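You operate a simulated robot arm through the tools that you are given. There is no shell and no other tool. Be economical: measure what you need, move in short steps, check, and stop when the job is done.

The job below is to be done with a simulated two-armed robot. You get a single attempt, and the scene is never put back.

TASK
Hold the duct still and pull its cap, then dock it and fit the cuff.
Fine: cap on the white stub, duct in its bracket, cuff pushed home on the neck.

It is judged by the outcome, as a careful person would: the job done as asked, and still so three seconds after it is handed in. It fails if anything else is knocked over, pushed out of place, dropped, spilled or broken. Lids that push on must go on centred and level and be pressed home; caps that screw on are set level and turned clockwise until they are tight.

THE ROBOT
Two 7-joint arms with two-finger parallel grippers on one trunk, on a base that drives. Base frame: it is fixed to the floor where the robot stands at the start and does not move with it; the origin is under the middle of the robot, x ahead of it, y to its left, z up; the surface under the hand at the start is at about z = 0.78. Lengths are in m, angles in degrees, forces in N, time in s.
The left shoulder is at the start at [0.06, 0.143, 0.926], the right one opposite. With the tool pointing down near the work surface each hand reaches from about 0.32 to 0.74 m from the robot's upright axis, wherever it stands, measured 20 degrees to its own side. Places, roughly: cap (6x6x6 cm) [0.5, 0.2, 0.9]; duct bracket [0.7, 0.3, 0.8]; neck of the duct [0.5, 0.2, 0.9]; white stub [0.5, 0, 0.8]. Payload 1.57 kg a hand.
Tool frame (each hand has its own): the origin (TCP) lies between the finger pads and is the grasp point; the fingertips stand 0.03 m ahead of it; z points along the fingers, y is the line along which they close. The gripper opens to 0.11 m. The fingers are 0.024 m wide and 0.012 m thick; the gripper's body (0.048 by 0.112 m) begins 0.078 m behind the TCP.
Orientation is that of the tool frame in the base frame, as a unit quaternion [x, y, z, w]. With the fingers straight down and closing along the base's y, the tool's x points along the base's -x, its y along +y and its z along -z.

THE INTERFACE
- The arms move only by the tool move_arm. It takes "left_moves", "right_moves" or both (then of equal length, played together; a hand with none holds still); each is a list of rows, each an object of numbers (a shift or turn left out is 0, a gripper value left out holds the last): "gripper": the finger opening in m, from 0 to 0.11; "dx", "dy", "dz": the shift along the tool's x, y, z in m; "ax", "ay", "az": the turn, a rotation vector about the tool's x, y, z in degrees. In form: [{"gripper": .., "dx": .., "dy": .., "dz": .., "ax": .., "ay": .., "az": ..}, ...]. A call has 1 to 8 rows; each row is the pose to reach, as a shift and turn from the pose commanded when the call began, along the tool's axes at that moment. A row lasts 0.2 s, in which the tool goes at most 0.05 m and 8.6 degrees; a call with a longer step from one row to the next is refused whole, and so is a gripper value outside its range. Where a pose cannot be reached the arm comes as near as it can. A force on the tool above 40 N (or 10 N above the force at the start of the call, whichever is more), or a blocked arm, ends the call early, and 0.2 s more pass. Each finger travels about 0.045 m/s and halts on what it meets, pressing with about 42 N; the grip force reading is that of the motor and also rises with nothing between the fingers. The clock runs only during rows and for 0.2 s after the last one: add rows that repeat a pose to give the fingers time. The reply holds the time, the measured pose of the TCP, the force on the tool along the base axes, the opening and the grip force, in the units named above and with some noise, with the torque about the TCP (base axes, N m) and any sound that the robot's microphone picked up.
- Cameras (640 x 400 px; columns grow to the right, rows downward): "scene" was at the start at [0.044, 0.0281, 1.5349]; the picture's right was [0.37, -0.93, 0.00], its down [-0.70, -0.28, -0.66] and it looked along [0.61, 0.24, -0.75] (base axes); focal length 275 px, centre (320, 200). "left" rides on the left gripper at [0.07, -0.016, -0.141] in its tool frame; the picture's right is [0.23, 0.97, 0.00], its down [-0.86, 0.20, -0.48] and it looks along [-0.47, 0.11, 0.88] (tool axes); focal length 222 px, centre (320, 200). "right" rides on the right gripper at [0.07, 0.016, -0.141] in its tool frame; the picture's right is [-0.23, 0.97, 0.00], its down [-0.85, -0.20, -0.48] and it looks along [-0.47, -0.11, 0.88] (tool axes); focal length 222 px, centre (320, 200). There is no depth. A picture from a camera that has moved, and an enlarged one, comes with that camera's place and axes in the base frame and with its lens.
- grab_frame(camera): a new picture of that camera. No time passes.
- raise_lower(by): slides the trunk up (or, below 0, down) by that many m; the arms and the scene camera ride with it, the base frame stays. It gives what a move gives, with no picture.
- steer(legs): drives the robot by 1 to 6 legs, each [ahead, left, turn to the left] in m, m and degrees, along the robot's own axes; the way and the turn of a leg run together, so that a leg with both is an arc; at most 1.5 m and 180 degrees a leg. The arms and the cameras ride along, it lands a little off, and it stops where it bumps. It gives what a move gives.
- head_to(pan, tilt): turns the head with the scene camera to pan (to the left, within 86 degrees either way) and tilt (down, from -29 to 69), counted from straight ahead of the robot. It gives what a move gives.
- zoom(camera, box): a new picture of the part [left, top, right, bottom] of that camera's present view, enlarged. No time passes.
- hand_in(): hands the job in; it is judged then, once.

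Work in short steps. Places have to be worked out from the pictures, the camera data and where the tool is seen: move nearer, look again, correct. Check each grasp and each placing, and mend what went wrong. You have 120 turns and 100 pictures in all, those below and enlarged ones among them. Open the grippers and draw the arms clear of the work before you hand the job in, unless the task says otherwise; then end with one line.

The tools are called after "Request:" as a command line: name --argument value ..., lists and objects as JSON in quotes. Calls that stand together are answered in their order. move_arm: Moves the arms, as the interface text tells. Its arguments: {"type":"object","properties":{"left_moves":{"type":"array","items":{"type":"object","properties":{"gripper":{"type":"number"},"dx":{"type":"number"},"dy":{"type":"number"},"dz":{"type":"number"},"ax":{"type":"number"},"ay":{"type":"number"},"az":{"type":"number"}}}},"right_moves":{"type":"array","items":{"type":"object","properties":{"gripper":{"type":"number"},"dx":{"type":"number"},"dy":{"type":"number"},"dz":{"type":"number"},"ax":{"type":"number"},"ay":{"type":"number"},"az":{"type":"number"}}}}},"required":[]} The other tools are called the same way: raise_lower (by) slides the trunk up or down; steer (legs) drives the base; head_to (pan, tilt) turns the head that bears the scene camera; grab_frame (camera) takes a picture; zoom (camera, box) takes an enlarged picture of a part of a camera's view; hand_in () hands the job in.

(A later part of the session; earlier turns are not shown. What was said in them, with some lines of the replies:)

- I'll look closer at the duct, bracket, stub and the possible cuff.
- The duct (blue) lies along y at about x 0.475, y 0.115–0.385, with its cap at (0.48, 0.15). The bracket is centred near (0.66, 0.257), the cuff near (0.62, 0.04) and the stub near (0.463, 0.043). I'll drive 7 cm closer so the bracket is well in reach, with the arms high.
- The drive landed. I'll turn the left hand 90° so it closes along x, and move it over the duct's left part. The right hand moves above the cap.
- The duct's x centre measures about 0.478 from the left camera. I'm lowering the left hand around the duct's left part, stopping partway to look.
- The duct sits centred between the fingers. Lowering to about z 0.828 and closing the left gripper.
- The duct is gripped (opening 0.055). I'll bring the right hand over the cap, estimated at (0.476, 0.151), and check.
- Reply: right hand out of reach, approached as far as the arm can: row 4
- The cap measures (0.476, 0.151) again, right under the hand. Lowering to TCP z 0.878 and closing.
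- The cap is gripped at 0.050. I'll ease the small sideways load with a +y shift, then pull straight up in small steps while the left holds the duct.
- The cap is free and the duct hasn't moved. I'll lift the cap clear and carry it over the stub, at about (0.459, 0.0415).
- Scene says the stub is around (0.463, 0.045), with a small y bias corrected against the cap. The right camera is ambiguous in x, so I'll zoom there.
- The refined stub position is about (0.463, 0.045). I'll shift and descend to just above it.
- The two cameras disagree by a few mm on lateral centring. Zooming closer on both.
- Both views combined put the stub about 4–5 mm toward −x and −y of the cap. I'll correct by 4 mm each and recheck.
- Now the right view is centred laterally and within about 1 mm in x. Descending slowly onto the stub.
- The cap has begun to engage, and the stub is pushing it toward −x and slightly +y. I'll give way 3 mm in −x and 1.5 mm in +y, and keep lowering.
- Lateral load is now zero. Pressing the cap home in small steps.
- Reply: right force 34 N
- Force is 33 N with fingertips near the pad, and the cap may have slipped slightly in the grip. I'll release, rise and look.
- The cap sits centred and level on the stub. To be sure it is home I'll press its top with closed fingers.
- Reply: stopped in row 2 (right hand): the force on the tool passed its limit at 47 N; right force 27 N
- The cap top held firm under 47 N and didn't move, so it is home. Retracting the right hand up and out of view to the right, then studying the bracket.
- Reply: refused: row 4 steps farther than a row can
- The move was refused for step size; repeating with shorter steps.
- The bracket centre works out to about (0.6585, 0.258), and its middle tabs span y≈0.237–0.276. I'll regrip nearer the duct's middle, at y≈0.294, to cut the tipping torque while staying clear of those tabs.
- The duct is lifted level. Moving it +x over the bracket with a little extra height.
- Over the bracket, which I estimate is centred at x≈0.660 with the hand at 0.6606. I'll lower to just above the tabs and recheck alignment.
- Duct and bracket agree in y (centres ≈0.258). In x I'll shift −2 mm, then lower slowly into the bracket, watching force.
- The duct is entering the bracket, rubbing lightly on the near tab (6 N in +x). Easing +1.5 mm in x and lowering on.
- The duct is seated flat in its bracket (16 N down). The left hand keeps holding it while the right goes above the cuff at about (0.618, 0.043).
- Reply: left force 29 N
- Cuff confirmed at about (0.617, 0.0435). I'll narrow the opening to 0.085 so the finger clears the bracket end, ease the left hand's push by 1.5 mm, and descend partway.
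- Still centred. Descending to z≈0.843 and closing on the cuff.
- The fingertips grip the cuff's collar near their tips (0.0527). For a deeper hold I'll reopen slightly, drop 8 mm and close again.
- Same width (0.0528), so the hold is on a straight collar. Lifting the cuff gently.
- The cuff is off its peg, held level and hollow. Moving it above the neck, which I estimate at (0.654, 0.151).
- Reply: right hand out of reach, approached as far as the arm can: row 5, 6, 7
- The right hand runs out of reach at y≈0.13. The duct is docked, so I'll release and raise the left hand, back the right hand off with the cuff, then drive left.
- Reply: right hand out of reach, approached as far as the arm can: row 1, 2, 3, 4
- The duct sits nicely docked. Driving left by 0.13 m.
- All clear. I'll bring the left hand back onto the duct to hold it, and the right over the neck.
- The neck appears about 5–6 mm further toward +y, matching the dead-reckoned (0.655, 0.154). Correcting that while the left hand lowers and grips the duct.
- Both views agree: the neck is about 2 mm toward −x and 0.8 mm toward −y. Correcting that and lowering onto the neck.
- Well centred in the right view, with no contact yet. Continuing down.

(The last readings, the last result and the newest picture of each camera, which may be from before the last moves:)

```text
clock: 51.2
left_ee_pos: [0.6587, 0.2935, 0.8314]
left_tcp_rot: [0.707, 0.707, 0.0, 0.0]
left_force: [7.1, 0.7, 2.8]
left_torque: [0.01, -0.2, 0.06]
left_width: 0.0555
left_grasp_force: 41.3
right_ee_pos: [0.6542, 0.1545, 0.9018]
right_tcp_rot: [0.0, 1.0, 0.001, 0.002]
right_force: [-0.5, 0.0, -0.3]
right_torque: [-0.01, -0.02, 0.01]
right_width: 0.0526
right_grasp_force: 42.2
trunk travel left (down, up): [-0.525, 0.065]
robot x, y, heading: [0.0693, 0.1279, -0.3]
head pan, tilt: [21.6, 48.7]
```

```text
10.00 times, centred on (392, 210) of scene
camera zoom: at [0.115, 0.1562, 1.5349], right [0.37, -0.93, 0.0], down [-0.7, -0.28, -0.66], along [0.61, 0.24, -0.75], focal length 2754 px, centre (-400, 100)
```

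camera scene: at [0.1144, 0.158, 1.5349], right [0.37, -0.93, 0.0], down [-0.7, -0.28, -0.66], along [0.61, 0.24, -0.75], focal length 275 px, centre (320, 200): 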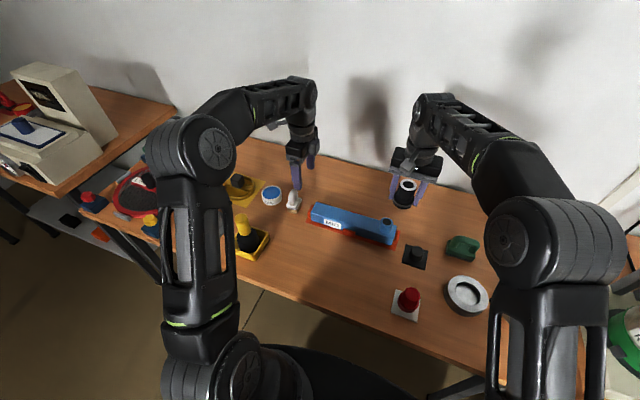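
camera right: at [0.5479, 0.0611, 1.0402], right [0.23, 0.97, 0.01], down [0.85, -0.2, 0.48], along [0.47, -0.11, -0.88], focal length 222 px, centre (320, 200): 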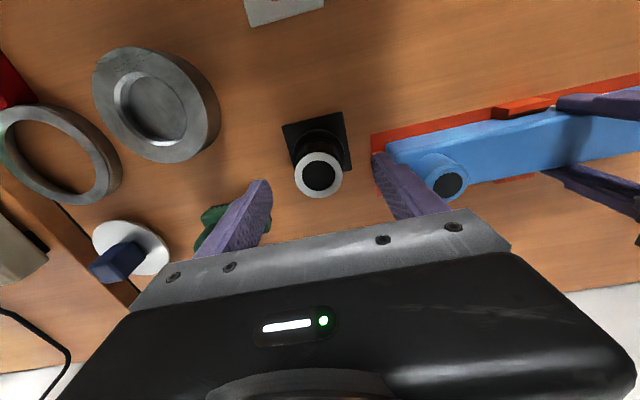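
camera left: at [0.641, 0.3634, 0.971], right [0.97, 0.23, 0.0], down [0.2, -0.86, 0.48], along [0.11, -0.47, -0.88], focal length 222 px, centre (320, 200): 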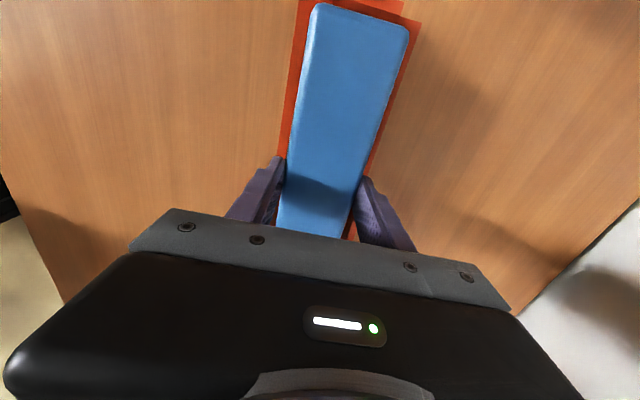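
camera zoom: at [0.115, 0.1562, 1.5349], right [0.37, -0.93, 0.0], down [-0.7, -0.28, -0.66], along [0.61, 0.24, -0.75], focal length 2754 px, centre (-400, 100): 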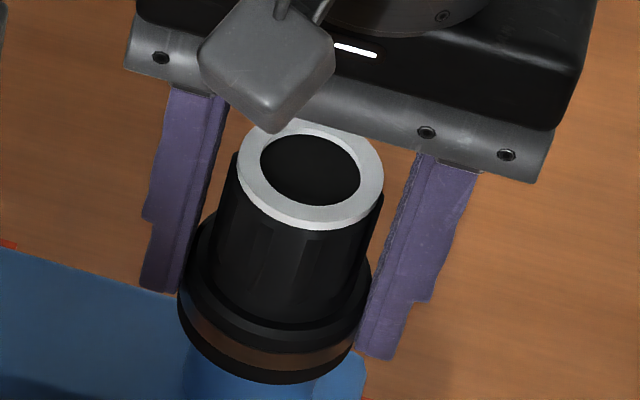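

No load, and the cuff bottom is already below the neck rim, so it is sliding on. Continuing until it seats.

Request:
move_arm --right_moves '[{"dz": 0.003}, {"dz": 0.006}, {"dz": 0.009}, {"dz": 0.012}, {"dz": 0.015}, {"dz": 0.018}]'

Request:
zoom --camera "scene" --box '[350, 190, 430, 240]'

Request:
zoom --camera "right" --box '[240, 80, 400, 180]'

```text
clock: 52.6
left_ee_pos: [0.657, 0.2949, 0.8311]
left_tcp_rot: [0.707, 0.707, 0.0, 0.0]
left_force: [10.8, 1.1, 0.6]
left_torque: [0.14, -0.28, 0.24]
left_width: 0.0554
left_grasp_force: 41.6
right_ee_pos: [0.6543, 0.1558, 0.8819]
right_tcp_rot: [0.0, 1.0, 0.002, 0.002]
right_force: [-1.2, -0.2, 6.1]
right_torque: [-0.51, -0.01, 0.02]
right_width: 0.053
right_grasp_force: 41.7
trunk travel left (down, up): [-0.525, 0.065]
robot x, y, heading: [0.0712, 0.1308, -0.2]
head pan, tilt: [21.6, 48.7]
```

```text
8.00 times, centred on (390, 215) of scene
camera zoom: at [0.1149, 0.1562, 1.5349], right [0.37, -0.93, 0.0], down [-0.7, -0.28, -0.66], along [0.61, 0.24, -0.75], focal length 2203 px, centre (-240, 80)
```

zoom: 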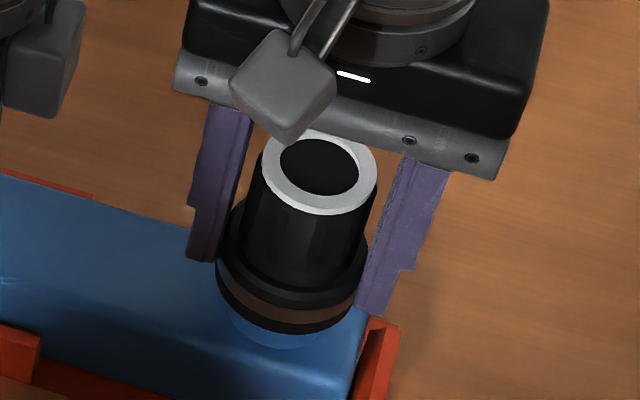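

```text
4.00 times, centred on (320, 130) of right
camera zoom: at [0.5834, 0.1704, 1.023], right [0.23, 0.97, 0.0], down [0.85, -0.2, 0.48], along [0.47, -0.11, -0.88], focal length 888 px, centre (320, 480)
```

zoom: 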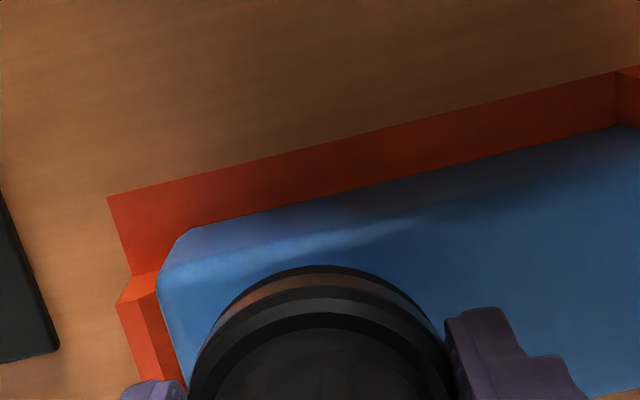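

Resistance starts (6 N) and a sliver of neck still shows below. Pressing further.

Request:
move_arm --right_moves '[{"dz": 0.002}, {"dz": 0.004}, {"dz": 0.006}, {"dz": 0.008}, {"dz": 0.01}, {"dz": 0.012}, {"dz": 0.014}, {"dz": 0.016}]'

Request:
zoom --camera "scene" --box '[350, 190, 430, 240]'

```text
clock: 53.6
left_ee_pos: [0.6581, 0.2945, 0.831]
left_tcp_rot: [0.708, 0.707, 0.001, 0.001]
left_force: [-0.7, 0.7, 2.6]
left_torque: [-0.67, 0.35, -0.16]
left_width: 0.0553
left_grasp_force: 42.3
right_ee_pos: [0.654, 0.1546, 0.8795]
right_tcp_rot: [0.0, 1.0, 0.003, 0.006]
right_force: [-1.7, -1.4, 6.5]
right_torque: [-0.34, 0.17, 0.02]
right_width: 0.0528
right_grasp_force: 42.2
trunk travel left (down, up): [-0.525, 0.065]
robot x, y, heading: [0.0704, 0.1272, -0.1]
head pan, tilt: [21.6, 48.7]
stopped in row 5 (right hand): the force on the tool passed its limit at 44 N (the readings are from after the stop); the commanded pose is now the measured one
```

```text
8.00 times, centred on (390, 215) of scene
camera zoom: at [0.1134, 0.1561, 1.5348], right [0.37, -0.93, 0.0], down [-0.7, -0.28, -0.66], along [0.61, 0.24, -0.75], focal length 2203 px, centre (-240, 80)
```

zoom: 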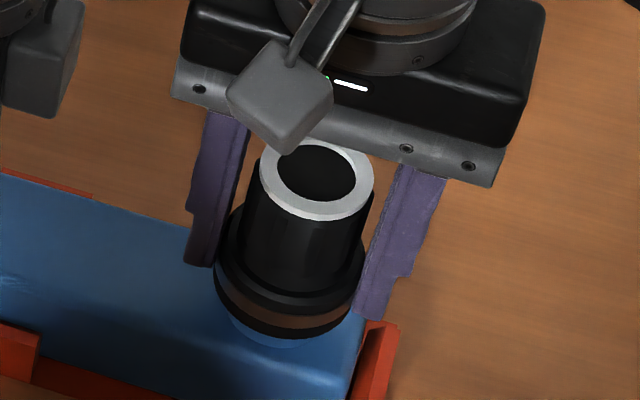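

Stopped at 44 N with the cuff about 2.5 mm lower. One more press to see whether it still travels.

Request:
move_arm --right_moves '[{"dz": 0.002}, {"dz": 0.004}, {"dz": 0.005}, {"dz": 0.006}, {"dz": 0.007}, {"dz": 0.008}, {"dz": 0.009}, {"dz": 0.01}]'

Request:
zoom --camera "scene" --box '[366, 206, 414, 236]'

Request:
zoom --camera "right" --box '[256, 110, 384, 190]'

```text
clock: 54.3
left_ee_pos: [0.6576, 0.2938, 0.8312]
left_tcp_rot: [0.708, 0.707, 0.002, 0.001]
left_force: [-2.0, 2.5, 4.1]
left_torque: [-0.55, 0.58, -0.12]
left_width: 0.0554
left_grasp_force: 41.4
right_ee_pos: [0.654, 0.1536, 0.8787]
right_tcp_rot: [0.001, 1.0, 0.003, 0.007]
right_force: [-4.0, -1.7, 7.9]
right_torque: [-0.37, 0.32, 0.01]
right_width: 0.0526
right_grasp_force: 41.6
trunk travel left (down, up): [-0.525, 0.065]
robot x, y, heading: [0.0708, 0.1266, 0.1]
head pan, tilt: [21.6, 48.7]
stopped in row 3 (right hand): the force on the tool passed its limit at 43 N (the readings are from after the stop); the commanded pose is now the measured one
```

```text
13.33 times, centred on (390, 221) of scene
camera zoom: at [0.1125, 0.1558, 1.5349], right [0.37, -0.93, 0.0], down [-0.7, -0.28, -0.66], along [0.62, 0.24, -0.75], focal length 3671 px, centre (-613, -80)
```

zoom: 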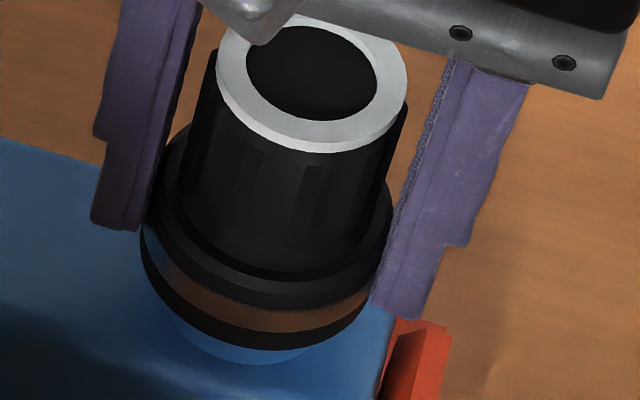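

```text
5.00 times, centred on (320, 150) of right
camera zoom: at [0.5827, 0.1701, 1.0182], right [0.23, 0.97, 0.01], down [0.85, -0.2, 0.49], along [0.48, -0.1, -0.87], focal length 1111 px, centre (320, 450)
```

zoom: 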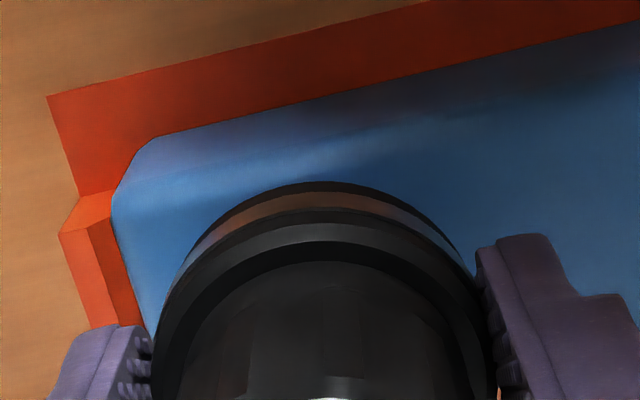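

The scene geometry suggests the cuff bottom is still some 10 mm above the duct, so it may be friction or a tilt jam. I'll build force up in stages and watch for travel.

Request:
move_arm --right_moves '[{"dz": 0.001}, {"dz": 0.002}, {"dz": 0.003}, {"dz": 0.0035}, {"dz": 0.004}, {"dz": 0.004}]'

```text
clock: 55.2
left_ee_pos: [0.6575, 0.2945, 0.8313]
left_tcp_rot: [0.707, 0.708, 0.004, 0.002]
left_force: [-2.1, 1.3, 8.1]
left_torque: [-0.36, 0.74, -0.07]
left_width: 0.0554
left_grasp_force: 42.4
right_ee_pos: [0.6545, 0.1536, 0.8779]
right_tcp_rot: [-0.001, 1.0, 0.003, 0.008]
right_force: [-3.9, -2.1, 9.2]
right_torque: [-0.36, 0.32, 0.04]
right_width: 0.0527
right_grasp_force: 42.2
trunk travel left (down, up): [-0.525, 0.065]
robot x, y, heading: [0.0719, 0.13, 0.1]
head pan, tilt: [21.6, 48.7]
stopped in row 4 (right hand): the force on the tool passed its limit at 41 N (the readings are from after the stop); the commanded pose is now the measured one
```

It stops at 41 N with almost no travel. I'll release the cuff, raise the right hand and look at how it really sits.

Request:
move_arm --right_moves '[{"gripper": 0.07}, {"gripper": 0.085}, {"gripper": 0.085}, {"gripper": 0.085, "dz": -0.03}, {"gripper": 0.085, "dz": -0.07}, {"gripper": 0.085, "dz": -0.1, "dx": 0.03}, {"gripper": 0.085, "dz": -0.1, "dx": 0.07}, {"gripper": 0.085, "dz": -0.1, "dx": 0.1}]'

Request:
zoom --camera "right" --box '[240, 120, 440, 245]'

Request:
zoom --camera "scene" --box '[350, 190, 430, 240]'

```text
clock: 57.0
left_ee_pos: [0.659, 0.2945, 0.8307]
left_tcp_rot: [0.707, 0.708, 0.003, 0.002]
left_force: [-7.7, 0.8, 21.8]
left_torque: [-0.1, 0.54, 0.03]
left_width: 0.0554
left_grasp_force: 42.1
right_ee_pos: [0.5528, 0.1526, 0.977]
right_tcp_rot: [0.001, 1.0, 0.004, 0.008]
right_force: [0.1, -0.8, -0.7]
right_torque: [-0.03, 0.01, -0.03]
right_width: 0.085
right_grasp_force: 0.0
trunk travel left (down, up): [-0.525, 0.065]
robot x, y, heading: [0.0697, 0.128, -0.3]
head pan, tilt: [21.6, 48.7]
```

```text
3.20 times, centred on (340, 182) of right
camera zoom: at [0.4804, 0.1682, 1.1159], right [0.23, 0.97, 0.01], down [0.85, -0.2, 0.49], along [0.48, -0.1, -0.87], focal length 711 px, centre (256, 256)
```

zoom: 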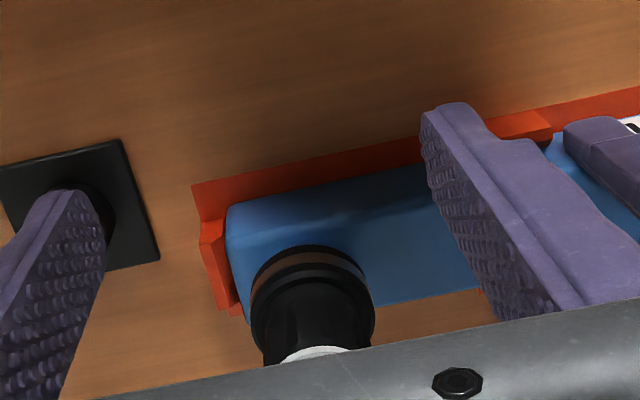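

```text
8.00 times, centred on (390, 215) of scene
camera zoom: at [0.112, 0.1554, 1.535], right [0.37, -0.93, 0.0], down [-0.7, -0.28, -0.66], along [0.62, 0.24, -0.75], focal length 2203 px, centre (-240, 80)
```

zoom: 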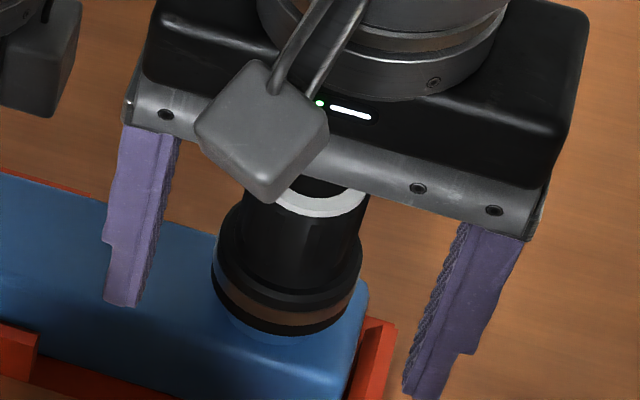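

A crescent of neck still shows. I'll back the right hand off and tilt its camera for a low side view.

Request:
move_arm --right_moves '[{"dx": 0.04, "ay": -8}, {"dx": 0.08, "ay": -16}, {"dx": 0.12, "ay": -24}, {"dx": 0.15, "ay": -32}, {"dx": 0.15, "ay": -40}, {"dx": 0.15, "ay": -40}]'

Request:
grab_frame --camera "right"

Request:
zoom --camera "scene" --box '[350, 180, 430, 230]'

```text
clock: 58.4
left_ee_pos: [0.6585, 0.2943, 0.8311]
left_tcp_rot: [0.707, 0.707, 0.002, 0.003]
left_force: [-0.7, 0.2, 20.4]
left_torque: [0.05, 0.43, -0.01]
left_width: 0.0555
left_grasp_force: 41.7
right_ee_pos: [0.4027, 0.1521, 0.9766]
right_tcp_rot: [0.001, 0.937, 0.004, 0.35]
right_force: [-1.0, 0.1, 0.3]
right_torque: [-0.01, 0.01, 0.01]
right_width: 0.0849
right_grasp_force: 0.1
trunk travel left (down, up): [-0.525, 0.065]
robot x, y, heading: [0.0746, 0.1262, -0.1]
head pan, tilt: [21.6, 48.7]
```

```text
26 pictures are left
camera right: at [0.2572, 0.169, 1.0356], right [0.17, 0.97, 0.16], down [0.33, -0.21, 0.92], along [0.93, -0.11, -0.36], focal length 222 px, centre (320, 200)
```

right: 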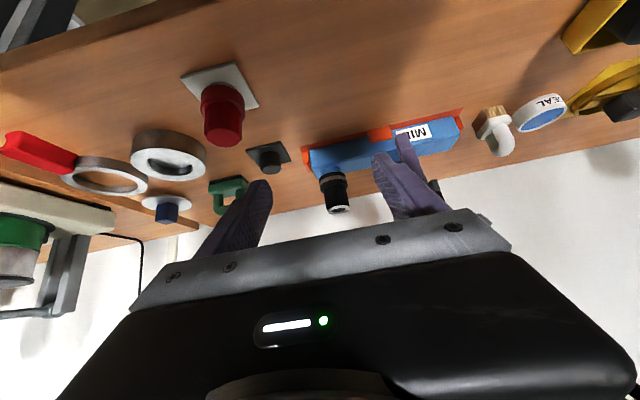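

```text
8.00 times, centred on (390, 205) of scene
camera zoom: at [0.1123, 0.1554, 1.5351], right [0.37, -0.93, 0.0], down [-0.7, -0.28, -0.66], along [0.62, 0.24, -0.75], focal length 2203 px, centre (-240, 160)
```

zoom: 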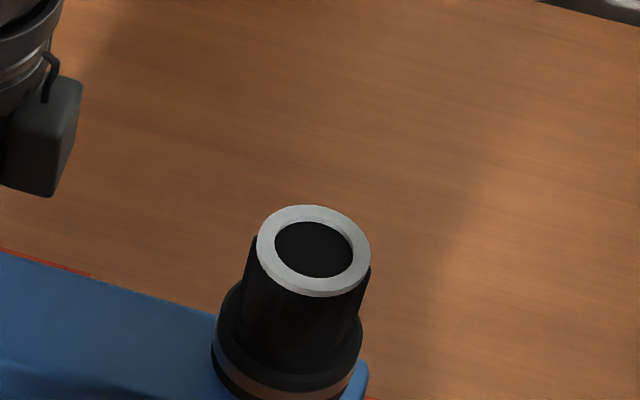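

Nice low view (upside-down). Zooming on the cuff and on the cap.

Request:
zoom --camera "right" --box '[296, 135, 376, 219]'

Request:
zoom --camera "right" --box '[170, 50, 298, 180]'

```text
4.76 times, centred on (336, 177) of right
camera zoom: at [0.2572, 0.169, 1.0356], right [0.17, 0.97, 0.16], down [0.33, -0.21, 0.92], along [0.93, -0.11, -0.36], focal length 1058 px, centre (244, 310)
```

zoom: 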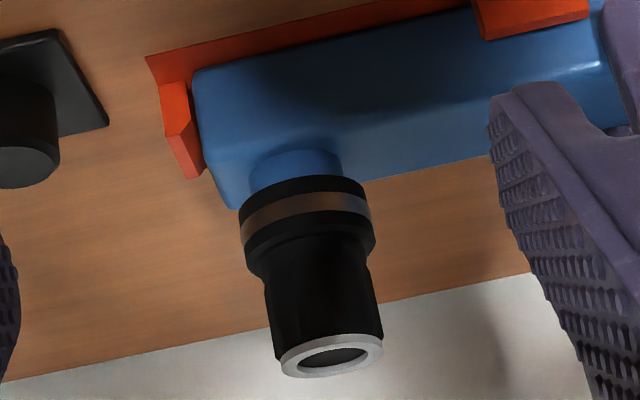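

```text
3.08 times, centred on (234, 115) of right
camera zoom: at [0.2572, 0.169, 1.0356], right [0.17, 0.97, 0.16], down [0.33, -0.21, 0.92], along [0.93, -0.11, -0.36], focal length 684 px, centre (585, 462)
```

zoom: 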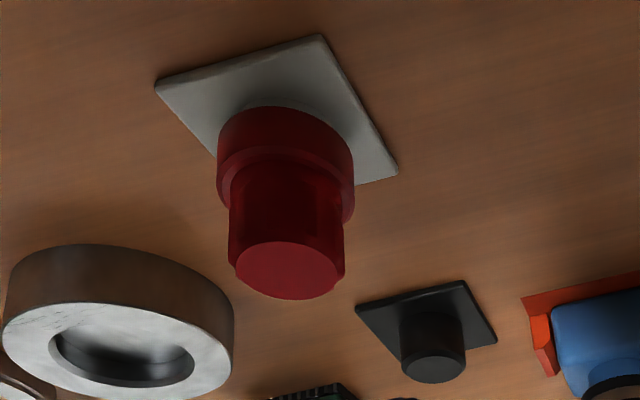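

The cap is down over its stub. The cuff is level and centred, but about 12–14 mm of neck still shows below it. I'll straighten the hand, regrip the cuff, and press while twisting slightly to beat friction.

Request:
move_arm --right_moves '[{"dx": -0.023, "dz": 0.019, "ay": 8}, {"dx": -0.046, "dz": 0.038, "ay": 16}, {"dx": -0.069, "dz": 0.058, "ay": 24}, {"dx": -0.092, "dz": 0.077, "ay": 32}, {"dx": -0.115, "dz": 0.0965, "ay": 40}, {"dx": -0.115, "dz": 0.0965, "ay": 40}]'

```text
clock: 59.8
left_ee_pos: [0.6584, 0.2954, 0.831]
left_tcp_rot: [0.706, 0.708, 0.003, 0.001]
left_force: [0.2, 0.6, 23.0]
left_torque: [-0.07, 0.57, 0.01]
left_width: 0.0553
left_grasp_force: 41.9
right_ee_pos: [0.5538, 0.1529, 0.9769]
right_tcp_rot: [0.0, 1.0, 0.003, 0.007]
right_force: [0.7, 0.2, 0.9]
right_torque: [-0.01, -0.01, -0.02]
right_width: 0.0851
right_grasp_force: 0.0
trunk travel left (down, up): [-0.525, 0.065]
robot x, y, heading: [0.0718, 0.1295, -0.1]
head pan, tilt: [21.6, 48.7]
```

Straightening the last 0.8° of tilt, moving back over the cuff and descending around it to grip.

Request:
move_arm --right_moves '[{"dx": -0.04, "ay": 0.8, "ax": 0.3}, {"dx": -0.08, "ay": 0.8, "ax": 0.3}, {"dx": -0.1005, "dy": 0.001, "ay": 0.8, "ax": 0.3}, {"dx": -0.1005, "dy": 0.001, "ay": 0.8, "ax": 0.3, "dz": 0.03}, {"dx": -0.1005, "dy": 0.001, "ay": 0.8, "ax": 0.3, "dz": 0.06}, {"dx": -0.1005, "dy": 0.001, "ay": 0.8, "ax": 0.3, "dz": 0.09}, {"dx": -0.1005, "dy": 0.001, "ay": 0.8, "ax": 0.3, "dz": 0.096}]'

Request:
move_arm --right_moves '[{"gripper": 0.065}, {"gripper": 0.05}, {"gripper": 0.03}, {"gripper": 0.02}, {"gripper": 0.02}, {"gripper": 0.02}]'

```text
clock: 61.4
left_ee_pos: [0.6592, 0.294, 0.8296]
left_tcp_rot: [0.706, 0.708, 0.003, 0.002]
left_force: [2.1, -0.5, 21.1]
left_torque: [-0.02, 0.43, 0.02]
left_width: 0.0557
left_grasp_force: 42.0
right_ee_pos: [0.6563, 0.1537, 0.8812]
right_tcp_rot: [0.001, 1.0, 0.001, 0.0]
right_force: [0.1, -0.7, 0.8]
right_torque: [-0.02, 0.03, 0.0]
right_width: 0.0848
right_grasp_force: 0.0
trunk travel left (down, up): [-0.525, 0.065]
robot x, y, heading: [0.0708, 0.1267, 0.1]
head pan, tilt: [21.6, 48.7]
```

```text
clock: 62.8
left_ee_pos: [0.6586, 0.2946, 0.8308]
left_tcp_rot: [0.707, 0.707, 0.004, 0.002]
left_force: [1.5, 2.1, 20.4]
left_torque: [-0.26, 0.33, 0.01]
left_width: 0.0557
left_grasp_force: 41.9
right_ee_pos: [0.6568, 0.1551, 0.8826]
right_tcp_rot: [0.0, 1.0, 0.001, 0.001]
right_force: [-0.9, -4.1, -0.8]
right_torque: [-0.29, 0.03, -0.02]
right_width: 0.0528
right_grasp_force: 41.9
trunk travel left (down, up): [-0.525, 0.065]
robot x, y, heading: [0.0702, 0.1276, -0.1]
head pan, tilt: [21.6, 48.7]
```

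Gripped again (0.0528). Pressing about 4–5 mm of command while twisting ±6°.

Request:
move_arm --right_moves '[{"dz": 0.002, "az": 3}, {"dz": 0.003, "az": 6}, {"dz": 0.004, "az": 0}, {"dz": 0.005, "az": -6}, {"dz": 0.006, "az": 0}, {"dz": 0.007, "az": 6}, {"dz": 0.008, "az": 0}, {"dz": 0.008, "az": 0}]'

```text
clock: 64.6
left_ee_pos: [0.6574, 0.2946, 0.8292]
left_tcp_rot: [0.707, 0.707, 0.003, 0.001]
left_force: [0.2, 6.9, 7.1]
left_torque: [0.52, 0.05, -0.19]
left_width: 0.0553
left_grasp_force: 42.6
right_ee_pos: [0.6562, 0.1541, 0.8742]
right_tcp_rot: [0.0, 1.0, 0.001, 0.001]
right_force: [4.7, -9.0, 23.8]
right_torque: [-0.42, -0.17, -0.39]
right_width: 0.0527
right_grasp_force: 33.1
trunk travel left (down, up): [-0.525, 0.065]
robot x, y, heading: [0.0686, 0.1271, -0.1]
head pan, tilt: [21.6, 48.7]
```

It travelled to 0.874 with only 24 N, so the twisting helps. Repeating.

Request:
move_arm --right_moves '[{"dz": 0.002, "az": 4}, {"dz": 0.003, "az": 7}, {"dz": 0.004, "az": 0}, {"dz": 0.005, "az": -7}, {"dz": 0.006, "az": 0}, {"dz": 0.007, "az": 7}, {"dz": 0.008, "az": 0}, {"dz": 0.008, "az": 0}]'

Request:
zoom --camera "scene" --box '[350, 190, 430, 240]'

```text
clock: 66.4
left_ee_pos: [0.6576, 0.2943, 0.8309]
left_tcp_rot: [0.706, 0.708, 0.003, 0.002]
left_force: [0.7, 9.7, 2.4]
left_torque: [0.43, 0.45, 0.18]
left_width: 0.0552
left_grasp_force: 42.0
right_ee_pos: [0.6545, 0.1554, 0.8662]
right_tcp_rot: [0.001, 1.0, 0.001, 0.001]
right_force: [-2.8, -7.8, 23.6]
right_torque: [-0.17, 0.05, -1.27]
right_width: 0.053
right_grasp_force: 41.8
trunk travel left (down, up): [-0.525, 0.065]
robot x, y, heading: [0.0675, 0.1253, -0.1]
head pan, tilt: [21.6, 48.7]
```

```text
8.00 times, centred on (390, 215) of scene
camera zoom: at [0.1117, 0.1559, 1.535], right [0.37, -0.93, 0.0], down [-0.7, -0.28, -0.66], along [0.62, 0.24, -0.75], focal length 2203 px, centre (-240, 80)
```

zoom: 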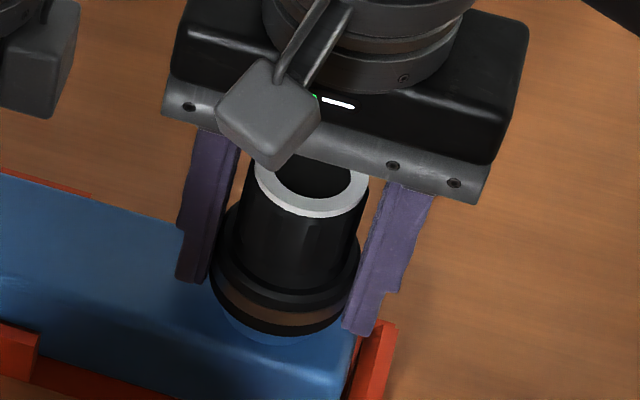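

The image shows the cuff itself hasn't moved; the fingers slid down it, which suggests a firm stop. I'll release and press squarely on the cuff's top rim to confirm.

Request:
move_arm --right_moves '[{"gripper": 0.07}, {"gripper": 0.085}, {"gripper": 0.085, "dz": -0.03}, {"gripper": 0.085, "dz": -0.07}, {"gripper": 0.085, "dz": -0.105}, {"gripper": 0.06, "dz": -0.105}, {"gripper": 0.04, "dz": -0.105}, {"gripper": 0.022, "dz": -0.105}]'

Request:
move_arm --right_moves '[{"gripper": 0.022}, {"gripper": 0.022}, {"gripper": 0.022}]'

Request:
zoom --camera "right" --box '[240, 100, 400, 200]'

Request:
zoom --camera "scene" --box '[350, 190, 430, 240]'

```text
clock: 68.2
left_ee_pos: [0.6588, 0.2929, 0.8308]
left_tcp_rot: [0.708, 0.706, 0.003, 0.002]
left_force: [-1.7, -5.5, 12.7]
left_torque: [-1.11, 0.45, 0.11]
left_width: 0.0554
left_grasp_force: 41.9
right_ee_pos: [0.6591, 0.1552, 0.9706]
right_tcp_rot: [0.001, 1.0, 0.0, 0.001]
right_force: [0.0, -0.4, 0.8]
right_torque: [-0.01, 0.01, 0.0]
right_width: 0.0219
right_grasp_force: 0.0
trunk travel left (down, up): [-0.525, 0.065]
robot x, y, heading: [0.0704, 0.1267, -0.2]
head pan, tilt: [21.6, 48.7]
```

```text
clock: 69.0
left_ee_pos: [0.6586, 0.2927, 0.8307]
left_tcp_rot: [0.706, 0.708, 0.004, 0.002]
left_force: [0.0, -6.8, 12.3]
left_torque: [-0.92, 0.4, 0.07]
left_width: 0.0556
left_grasp_force: 42.1
right_ee_pos: [0.6581, 0.156, 0.9696]
right_tcp_rot: [0.0, 1.0, 0.001, 0.001]
right_force: [0.0, 0.2, -0.7]
right_torque: [-0.02, 0.0, -0.04]
right_width: 0.0218
right_grasp_force: 0.2
trunk travel left (down, up): [-0.525, 0.065]
robot x, y, heading: [0.0715, 0.1248, 0.0]
head pan, tilt: [21.6, 48.7]
```

```text
4.00 times, centred on (320, 150) of right
camera zoom: at [0.5881, 0.1716, 1.111], right [0.23, 0.97, 0.0], down [0.85, -0.2, 0.48], along [0.47, -0.11, -0.88], focal length 888 px, centre (320, 400)
```

zoom: 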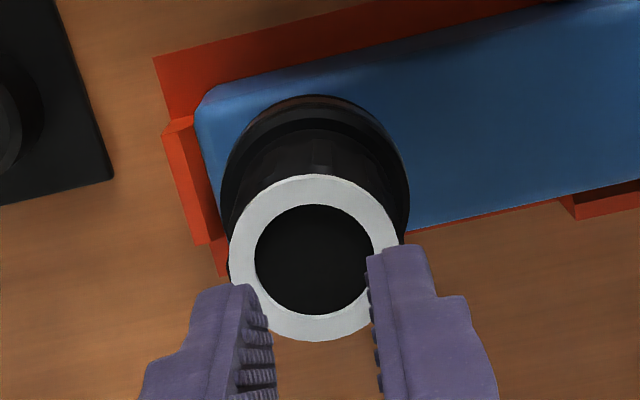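

```text
8.00 times, centred on (390, 215) of scene
camera zoom: at [0.1133, 0.1549, 1.535], right [0.37, -0.93, 0.0], down [-0.7, -0.27, -0.66], along [0.61, 0.24, -0.75], focal length 2203 px, centre (-240, 80)
```

zoom: 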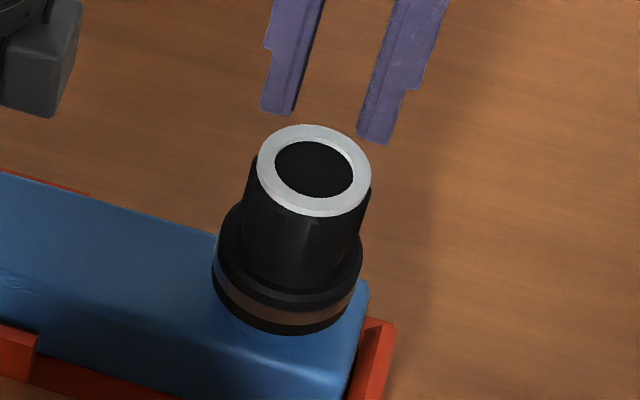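

The fingers are centred over the rim. Pressing straight down slowly.

Request:
move_arm --right_moves '[{"dz": 0.01}, {"dz": 0.018}, {"dz": 0.022}, {"dz": 0.025}, {"dz": 0.027}, {"dz": 0.029}, {"dz": 0.031}, {"dz": 0.033}]'

```text
clock: 70.8
left_ee_pos: [0.6589, 0.2946, 0.8317]
left_tcp_rot: [0.707, 0.708, 0.003, 0.002]
left_force: [1.5, -4.3, 12.7]
left_torque: [-0.02, 0.34, 0.01]
left_width: 0.0555
left_grasp_force: 41.9
right_ee_pos: [0.6561, 0.1545, 0.9374]
right_tcp_rot: [0.001, 1.0, 0.001, 0.001]
right_force: [-0.1, -1.2, 4.2]
right_torque: [-0.05, 0.04, -0.02]
right_width: 0.0225
right_grasp_force: 0.2
trunk travel left (down, up): [-0.525, 0.065]
robot x, y, heading: [0.0683, 0.1246, 0.0]
head pan, tilt: [21.6, 48.7]
```

Contact at TCP 0.9375. Pressing on in fine steps.

Request:
move_arm --right_moves '[{"dz": 0.001}, {"dz": 0.002}, {"dz": 0.003}, {"dz": 0.004}, {"dz": 0.0045}, {"dz": 0.005}, {"dz": 0.005}, {"dz": 0.005}]'

```text
clock: 71.8
left_ee_pos: [0.6585, 0.2949, 0.8302]
left_tcp_rot: [0.705, 0.709, 0.003, 0.002]
left_force: [-0.9, 1.1, 7.6]
left_torque: [0.16, 0.96, 0.14]
left_width: 0.0554
left_grasp_force: 41.9
right_ee_pos: [0.6571, 0.1559, 0.938]
right_tcp_rot: [0.0, 1.0, 0.002, 0.005]
right_force: [-3.0, -2.0, 8.4]
right_torque: [-0.15, 0.2, 0.04]
right_width: 0.0224
right_grasp_force: 0.3
trunk travel left (down, up): [-0.525, 0.065]
robot x, y, heading: [0.0685, 0.1277, -0.3]
head pan, tilt: [21.6, 48.7]
stopped in row 5 (right hand): the force on the tool passed its limit at 42 N (the readings are from after the stop); the commanded pose is now the measured one
```

No travel at 42 N. I'll ratchet the force: first settle around 35 N, then push beyond.

Request:
move_arm --right_moves '[{"dz": 0.001}, {"dz": 0.002}, {"dz": 0.0025}, {"dz": 0.0025}, {"dz": 0.0025}]'

Request:
move_arm --right_moves '[{"dz": 0.0005}, {"dz": 0.001}, {"dz": 0.001}]'

Request:
move_arm --right_moves '[{"dz": 0.0005}, {"dz": 0.001}, {"dz": 0.001}]'

Request:
zoom --camera "scene" --box '[350, 190, 430, 240]'

```text
clock: 73.0
left_ee_pos: [0.6593, 0.2955, 0.8307]
left_tcp_rot: [0.706, 0.708, 0.003, 0.002]
left_force: [-1.1, 1.0, 8.3]
left_torque: [0.06, 0.72, 0.02]
left_width: 0.0556
left_grasp_force: 42.0
right_ee_pos: [0.6577, 0.1545, 0.9381]
right_tcp_rot: [0.001, 1.0, 0.003, 0.005]
right_force: [-3.3, -2.0, 8.8]
right_torque: [-0.16, 0.16, 0.01]
right_width: 0.0225
right_grasp_force: 0.6
trunk travel left (down, up): [-0.525, 0.065]
robot x, y, heading: [0.0709, 0.1292, -0.4]
head pan, tilt: [21.6, 48.7]
stopped in row 5 (right hand): the force on the tool passed its limit at 41 N (the readings are from after the stop); the commanded pose is now the measured one
```

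```text
clock: 73.8
left_ee_pos: [0.6591, 0.2935, 0.8311]
left_tcp_rot: [0.706, 0.708, 0.005, 0.003]
left_force: [3.9, 1.4, 7.1]
left_torque: [0.07, 0.76, 0.23]
left_width: 0.0553
left_grasp_force: 42.2
right_ee_pos: [0.6578, 0.1547, 0.9372]
right_tcp_rot: [0.001, 1.0, 0.003, 0.006]
right_force: [-3.3, -4.3, 22.5]
right_torque: [-0.32, 0.27, 0.05]
right_width: 0.0223
right_grasp_force: 0.4
trunk travel left (down, up): [-0.525, 0.065]
robot x, y, heading: [0.0657, 0.1294, 0.0]
head pan, tilt: [21.6, 48.7]
```

```text
clock: 74.8
left_ee_pos: [0.6595, 0.2937, 0.8301]
left_tcp_rot: [0.706, 0.708, 0.004, 0.003]
left_force: [-2.9, 1.0, 9.2]
left_torque: [-0.16, 1.01, -0.07]
left_width: 0.0555
left_grasp_force: 42.0
right_ee_pos: [0.659, 0.1555, 0.9385]
right_tcp_rot: [0.001, 1.0, 0.004, 0.007]
right_force: [-3.4, -2.0, 9.1]
right_torque: [-0.15, 0.2, 0.0]
right_width: 0.0226
right_grasp_force: 0.3
trunk travel left (down, up): [-0.525, 0.065]
robot x, y, heading: [0.0724, 0.1231, 0.0]
head pan, tilt: [21.6, 48.7]
stopped in row 3 (right hand): the force on the tool passed its limit at 40 N (the readings are from after the stop); the commanded pose is now the measured one
```

```text
8.00 times, centred on (390, 215) of scene
camera zoom: at [0.1119, 0.1553, 1.5346], right [0.37, -0.93, 0.0], down [-0.7, -0.27, -0.66], along [0.62, 0.24, -0.75], focal length 2203 px, centre (-240, 80)
```

zoom: 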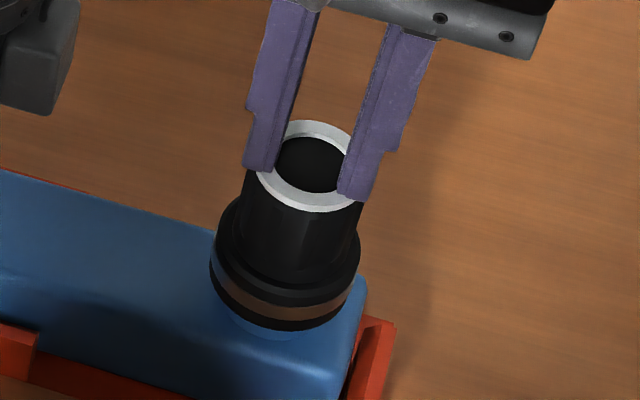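

The cuff doesn't move under repeated loads above 40 N, and it slid on almost freely before that, so it is against its stop: home. Retracting the right hand, then releasing the left.

Request:
move_arm --right_moves '[{"dz": -0.03}, {"dz": -0.06}, {"dz": -0.09}, {"dz": -0.09, "dy": -0.04}, {"dz": -0.09, "dy": -0.08}, {"dz": -0.09, "dy": -0.12}, {"dz": -0.09, "dy": -0.16}, {"dz": -0.09, "dy": -0.2}]' --left_moves '[{"gripper": 0.06}, {"gripper": 0.07}, {"gripper": 0.08}, {"gripper": 0.09}, {"gripper": 0.09}, {"gripper": 0.09, "dz": -0.03}, {"gripper": 0.09, "dz": -0.07}, {"gripper": 0.09, "dz": -0.11}]'

Request:
move_arm --left_moves '[{"dz": -0.04}, {"dz": -0.08}, {"dz": -0.08, "dx": 0.04}, {"dz": -0.08, "dx": 0.08}, {"dz": -0.08, "dx": 0.1, "gripper": 0.11}]' --right_moves '[{"gripper": 0.05}, {"gripper": 0.08}, {"gripper": 0.11}, {"gripper": 0.11}, {"gripper": 0.11}]'

Request:
grab_frame --camera "scene"

Request:
zoom --camera "scene" --box '[290, 180, 450, 280]'

Request:
zoom --camera "scene" --box '[370, 250, 450, 335]'

```text
clock: 76.6
left_ee_pos: [0.6589, 0.2933, 0.9401]
left_tcp_rot: [0.706, 0.708, 0.003, 0.002]
left_force: [-1.2, 0.1, -0.2]
left_torque: [0.0, -0.03, 0.02]
left_width: 0.0899
left_grasp_force: 0.1
right_ee_pos: [0.6593, -0.0463, 1.0247]
right_tcp_rot: [0.0, 1.0, 0.003, 0.005]
right_force: [-0.5, -0.4, 0.4]
right_torque: [0.01, 0.02, 0.03]
right_width: 0.0219
right_grasp_force: 0.2
trunk travel left (down, up): [-0.525, 0.065]
robot x, y, heading: [0.0711, 0.1256, -0.4]
head pan, tilt: [21.6, 48.7]
```

```text
clock: 77.8
left_ee_pos: [0.6595, 0.3944, 1.0198]
left_tcp_rot: [0.706, 0.708, 0.004, 0.002]
left_force: [0.0, -0.9, -0.4]
left_torque: [-0.02, 0.01, 0.02]
left_width: 0.1103
left_grasp_force: 0.0
right_ee_pos: [0.6587, -0.0449, 1.0249]
right_tcp_rot: [0.001, 1.0, 0.003, 0.006]
right_force: [0.0, 0.0, -0.1]
right_torque: [-0.02, -0.01, 0.01]
right_width: 0.11
right_grasp_force: 0.1
trunk travel left (down, up): [-0.525, 0.065]
robot x, y, heading: [0.0696, 0.127, -0.2]
head pan, tilt: [21.6, 48.7]
```

```text
18 pictures are left
camera scene: at [0.1147, 0.156, 1.5349], right [0.37, -0.93, 0.0], down [-0.7, -0.27, -0.66], along [0.61, 0.24, -0.75], focal length 275 px, centre (320, 200)
```

scene: 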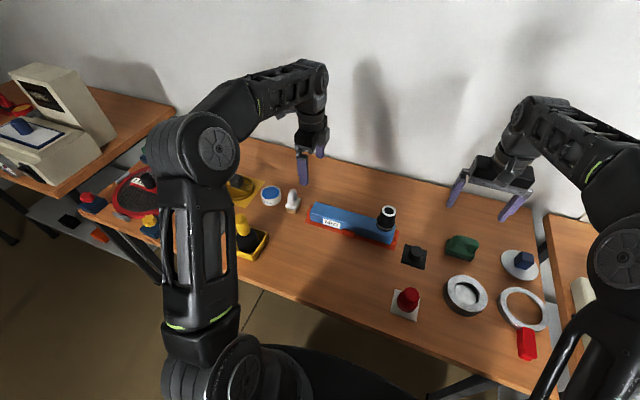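

```text
4.00 times, centred on (370, 230) of scene
camera zoom: at [0.1147, 0.156, 1.5349], right [0.37, -0.93, 0.0], down [-0.7, -0.27, -0.66], along [0.61, 0.24, -0.75], focal length 1101 px, centre (120, 80)
```

zoom: 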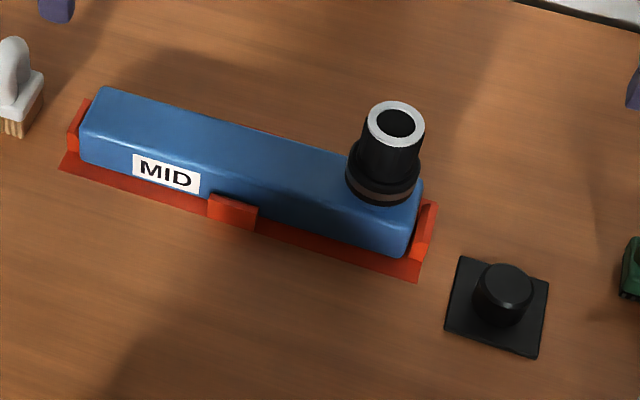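

```text
4.71 times, centred on (410, 292) of scene
camera zoom: at [0.1147, 0.156, 1.5349], right [0.37, -0.93, 0.0], down [-0.7, -0.27, -0.66], along [0.61, 0.24, -0.75], focal length 1296 px, centre (-104, -235)
```

zoom: 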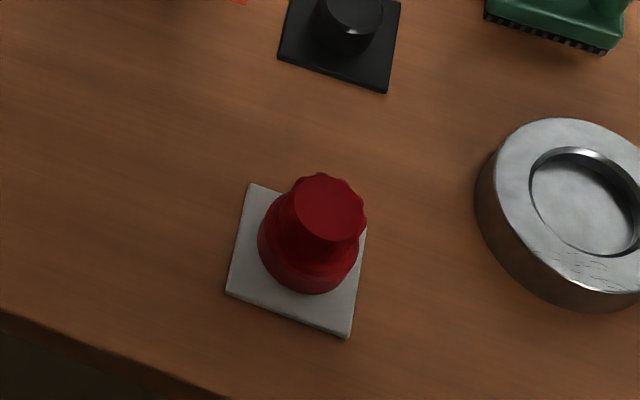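

The cap sits level on the white stub, the duct is in its bracket, and the cuff is level against its stop on the neck. Nothing else has moved and both hands are open and clear, so I'm handing in.

Request:
hand_in

```text
The job is handed in.
```

I handed the job in with the cap on the white stub, the duct docked in its bracket and the cuff on the neck. The cuff stopped with about 13 mm of neck showing and didn't move under repeated pushes of over 40 N, so I took it as home; that is my reading of the forces and pictures, not something I could confirm.
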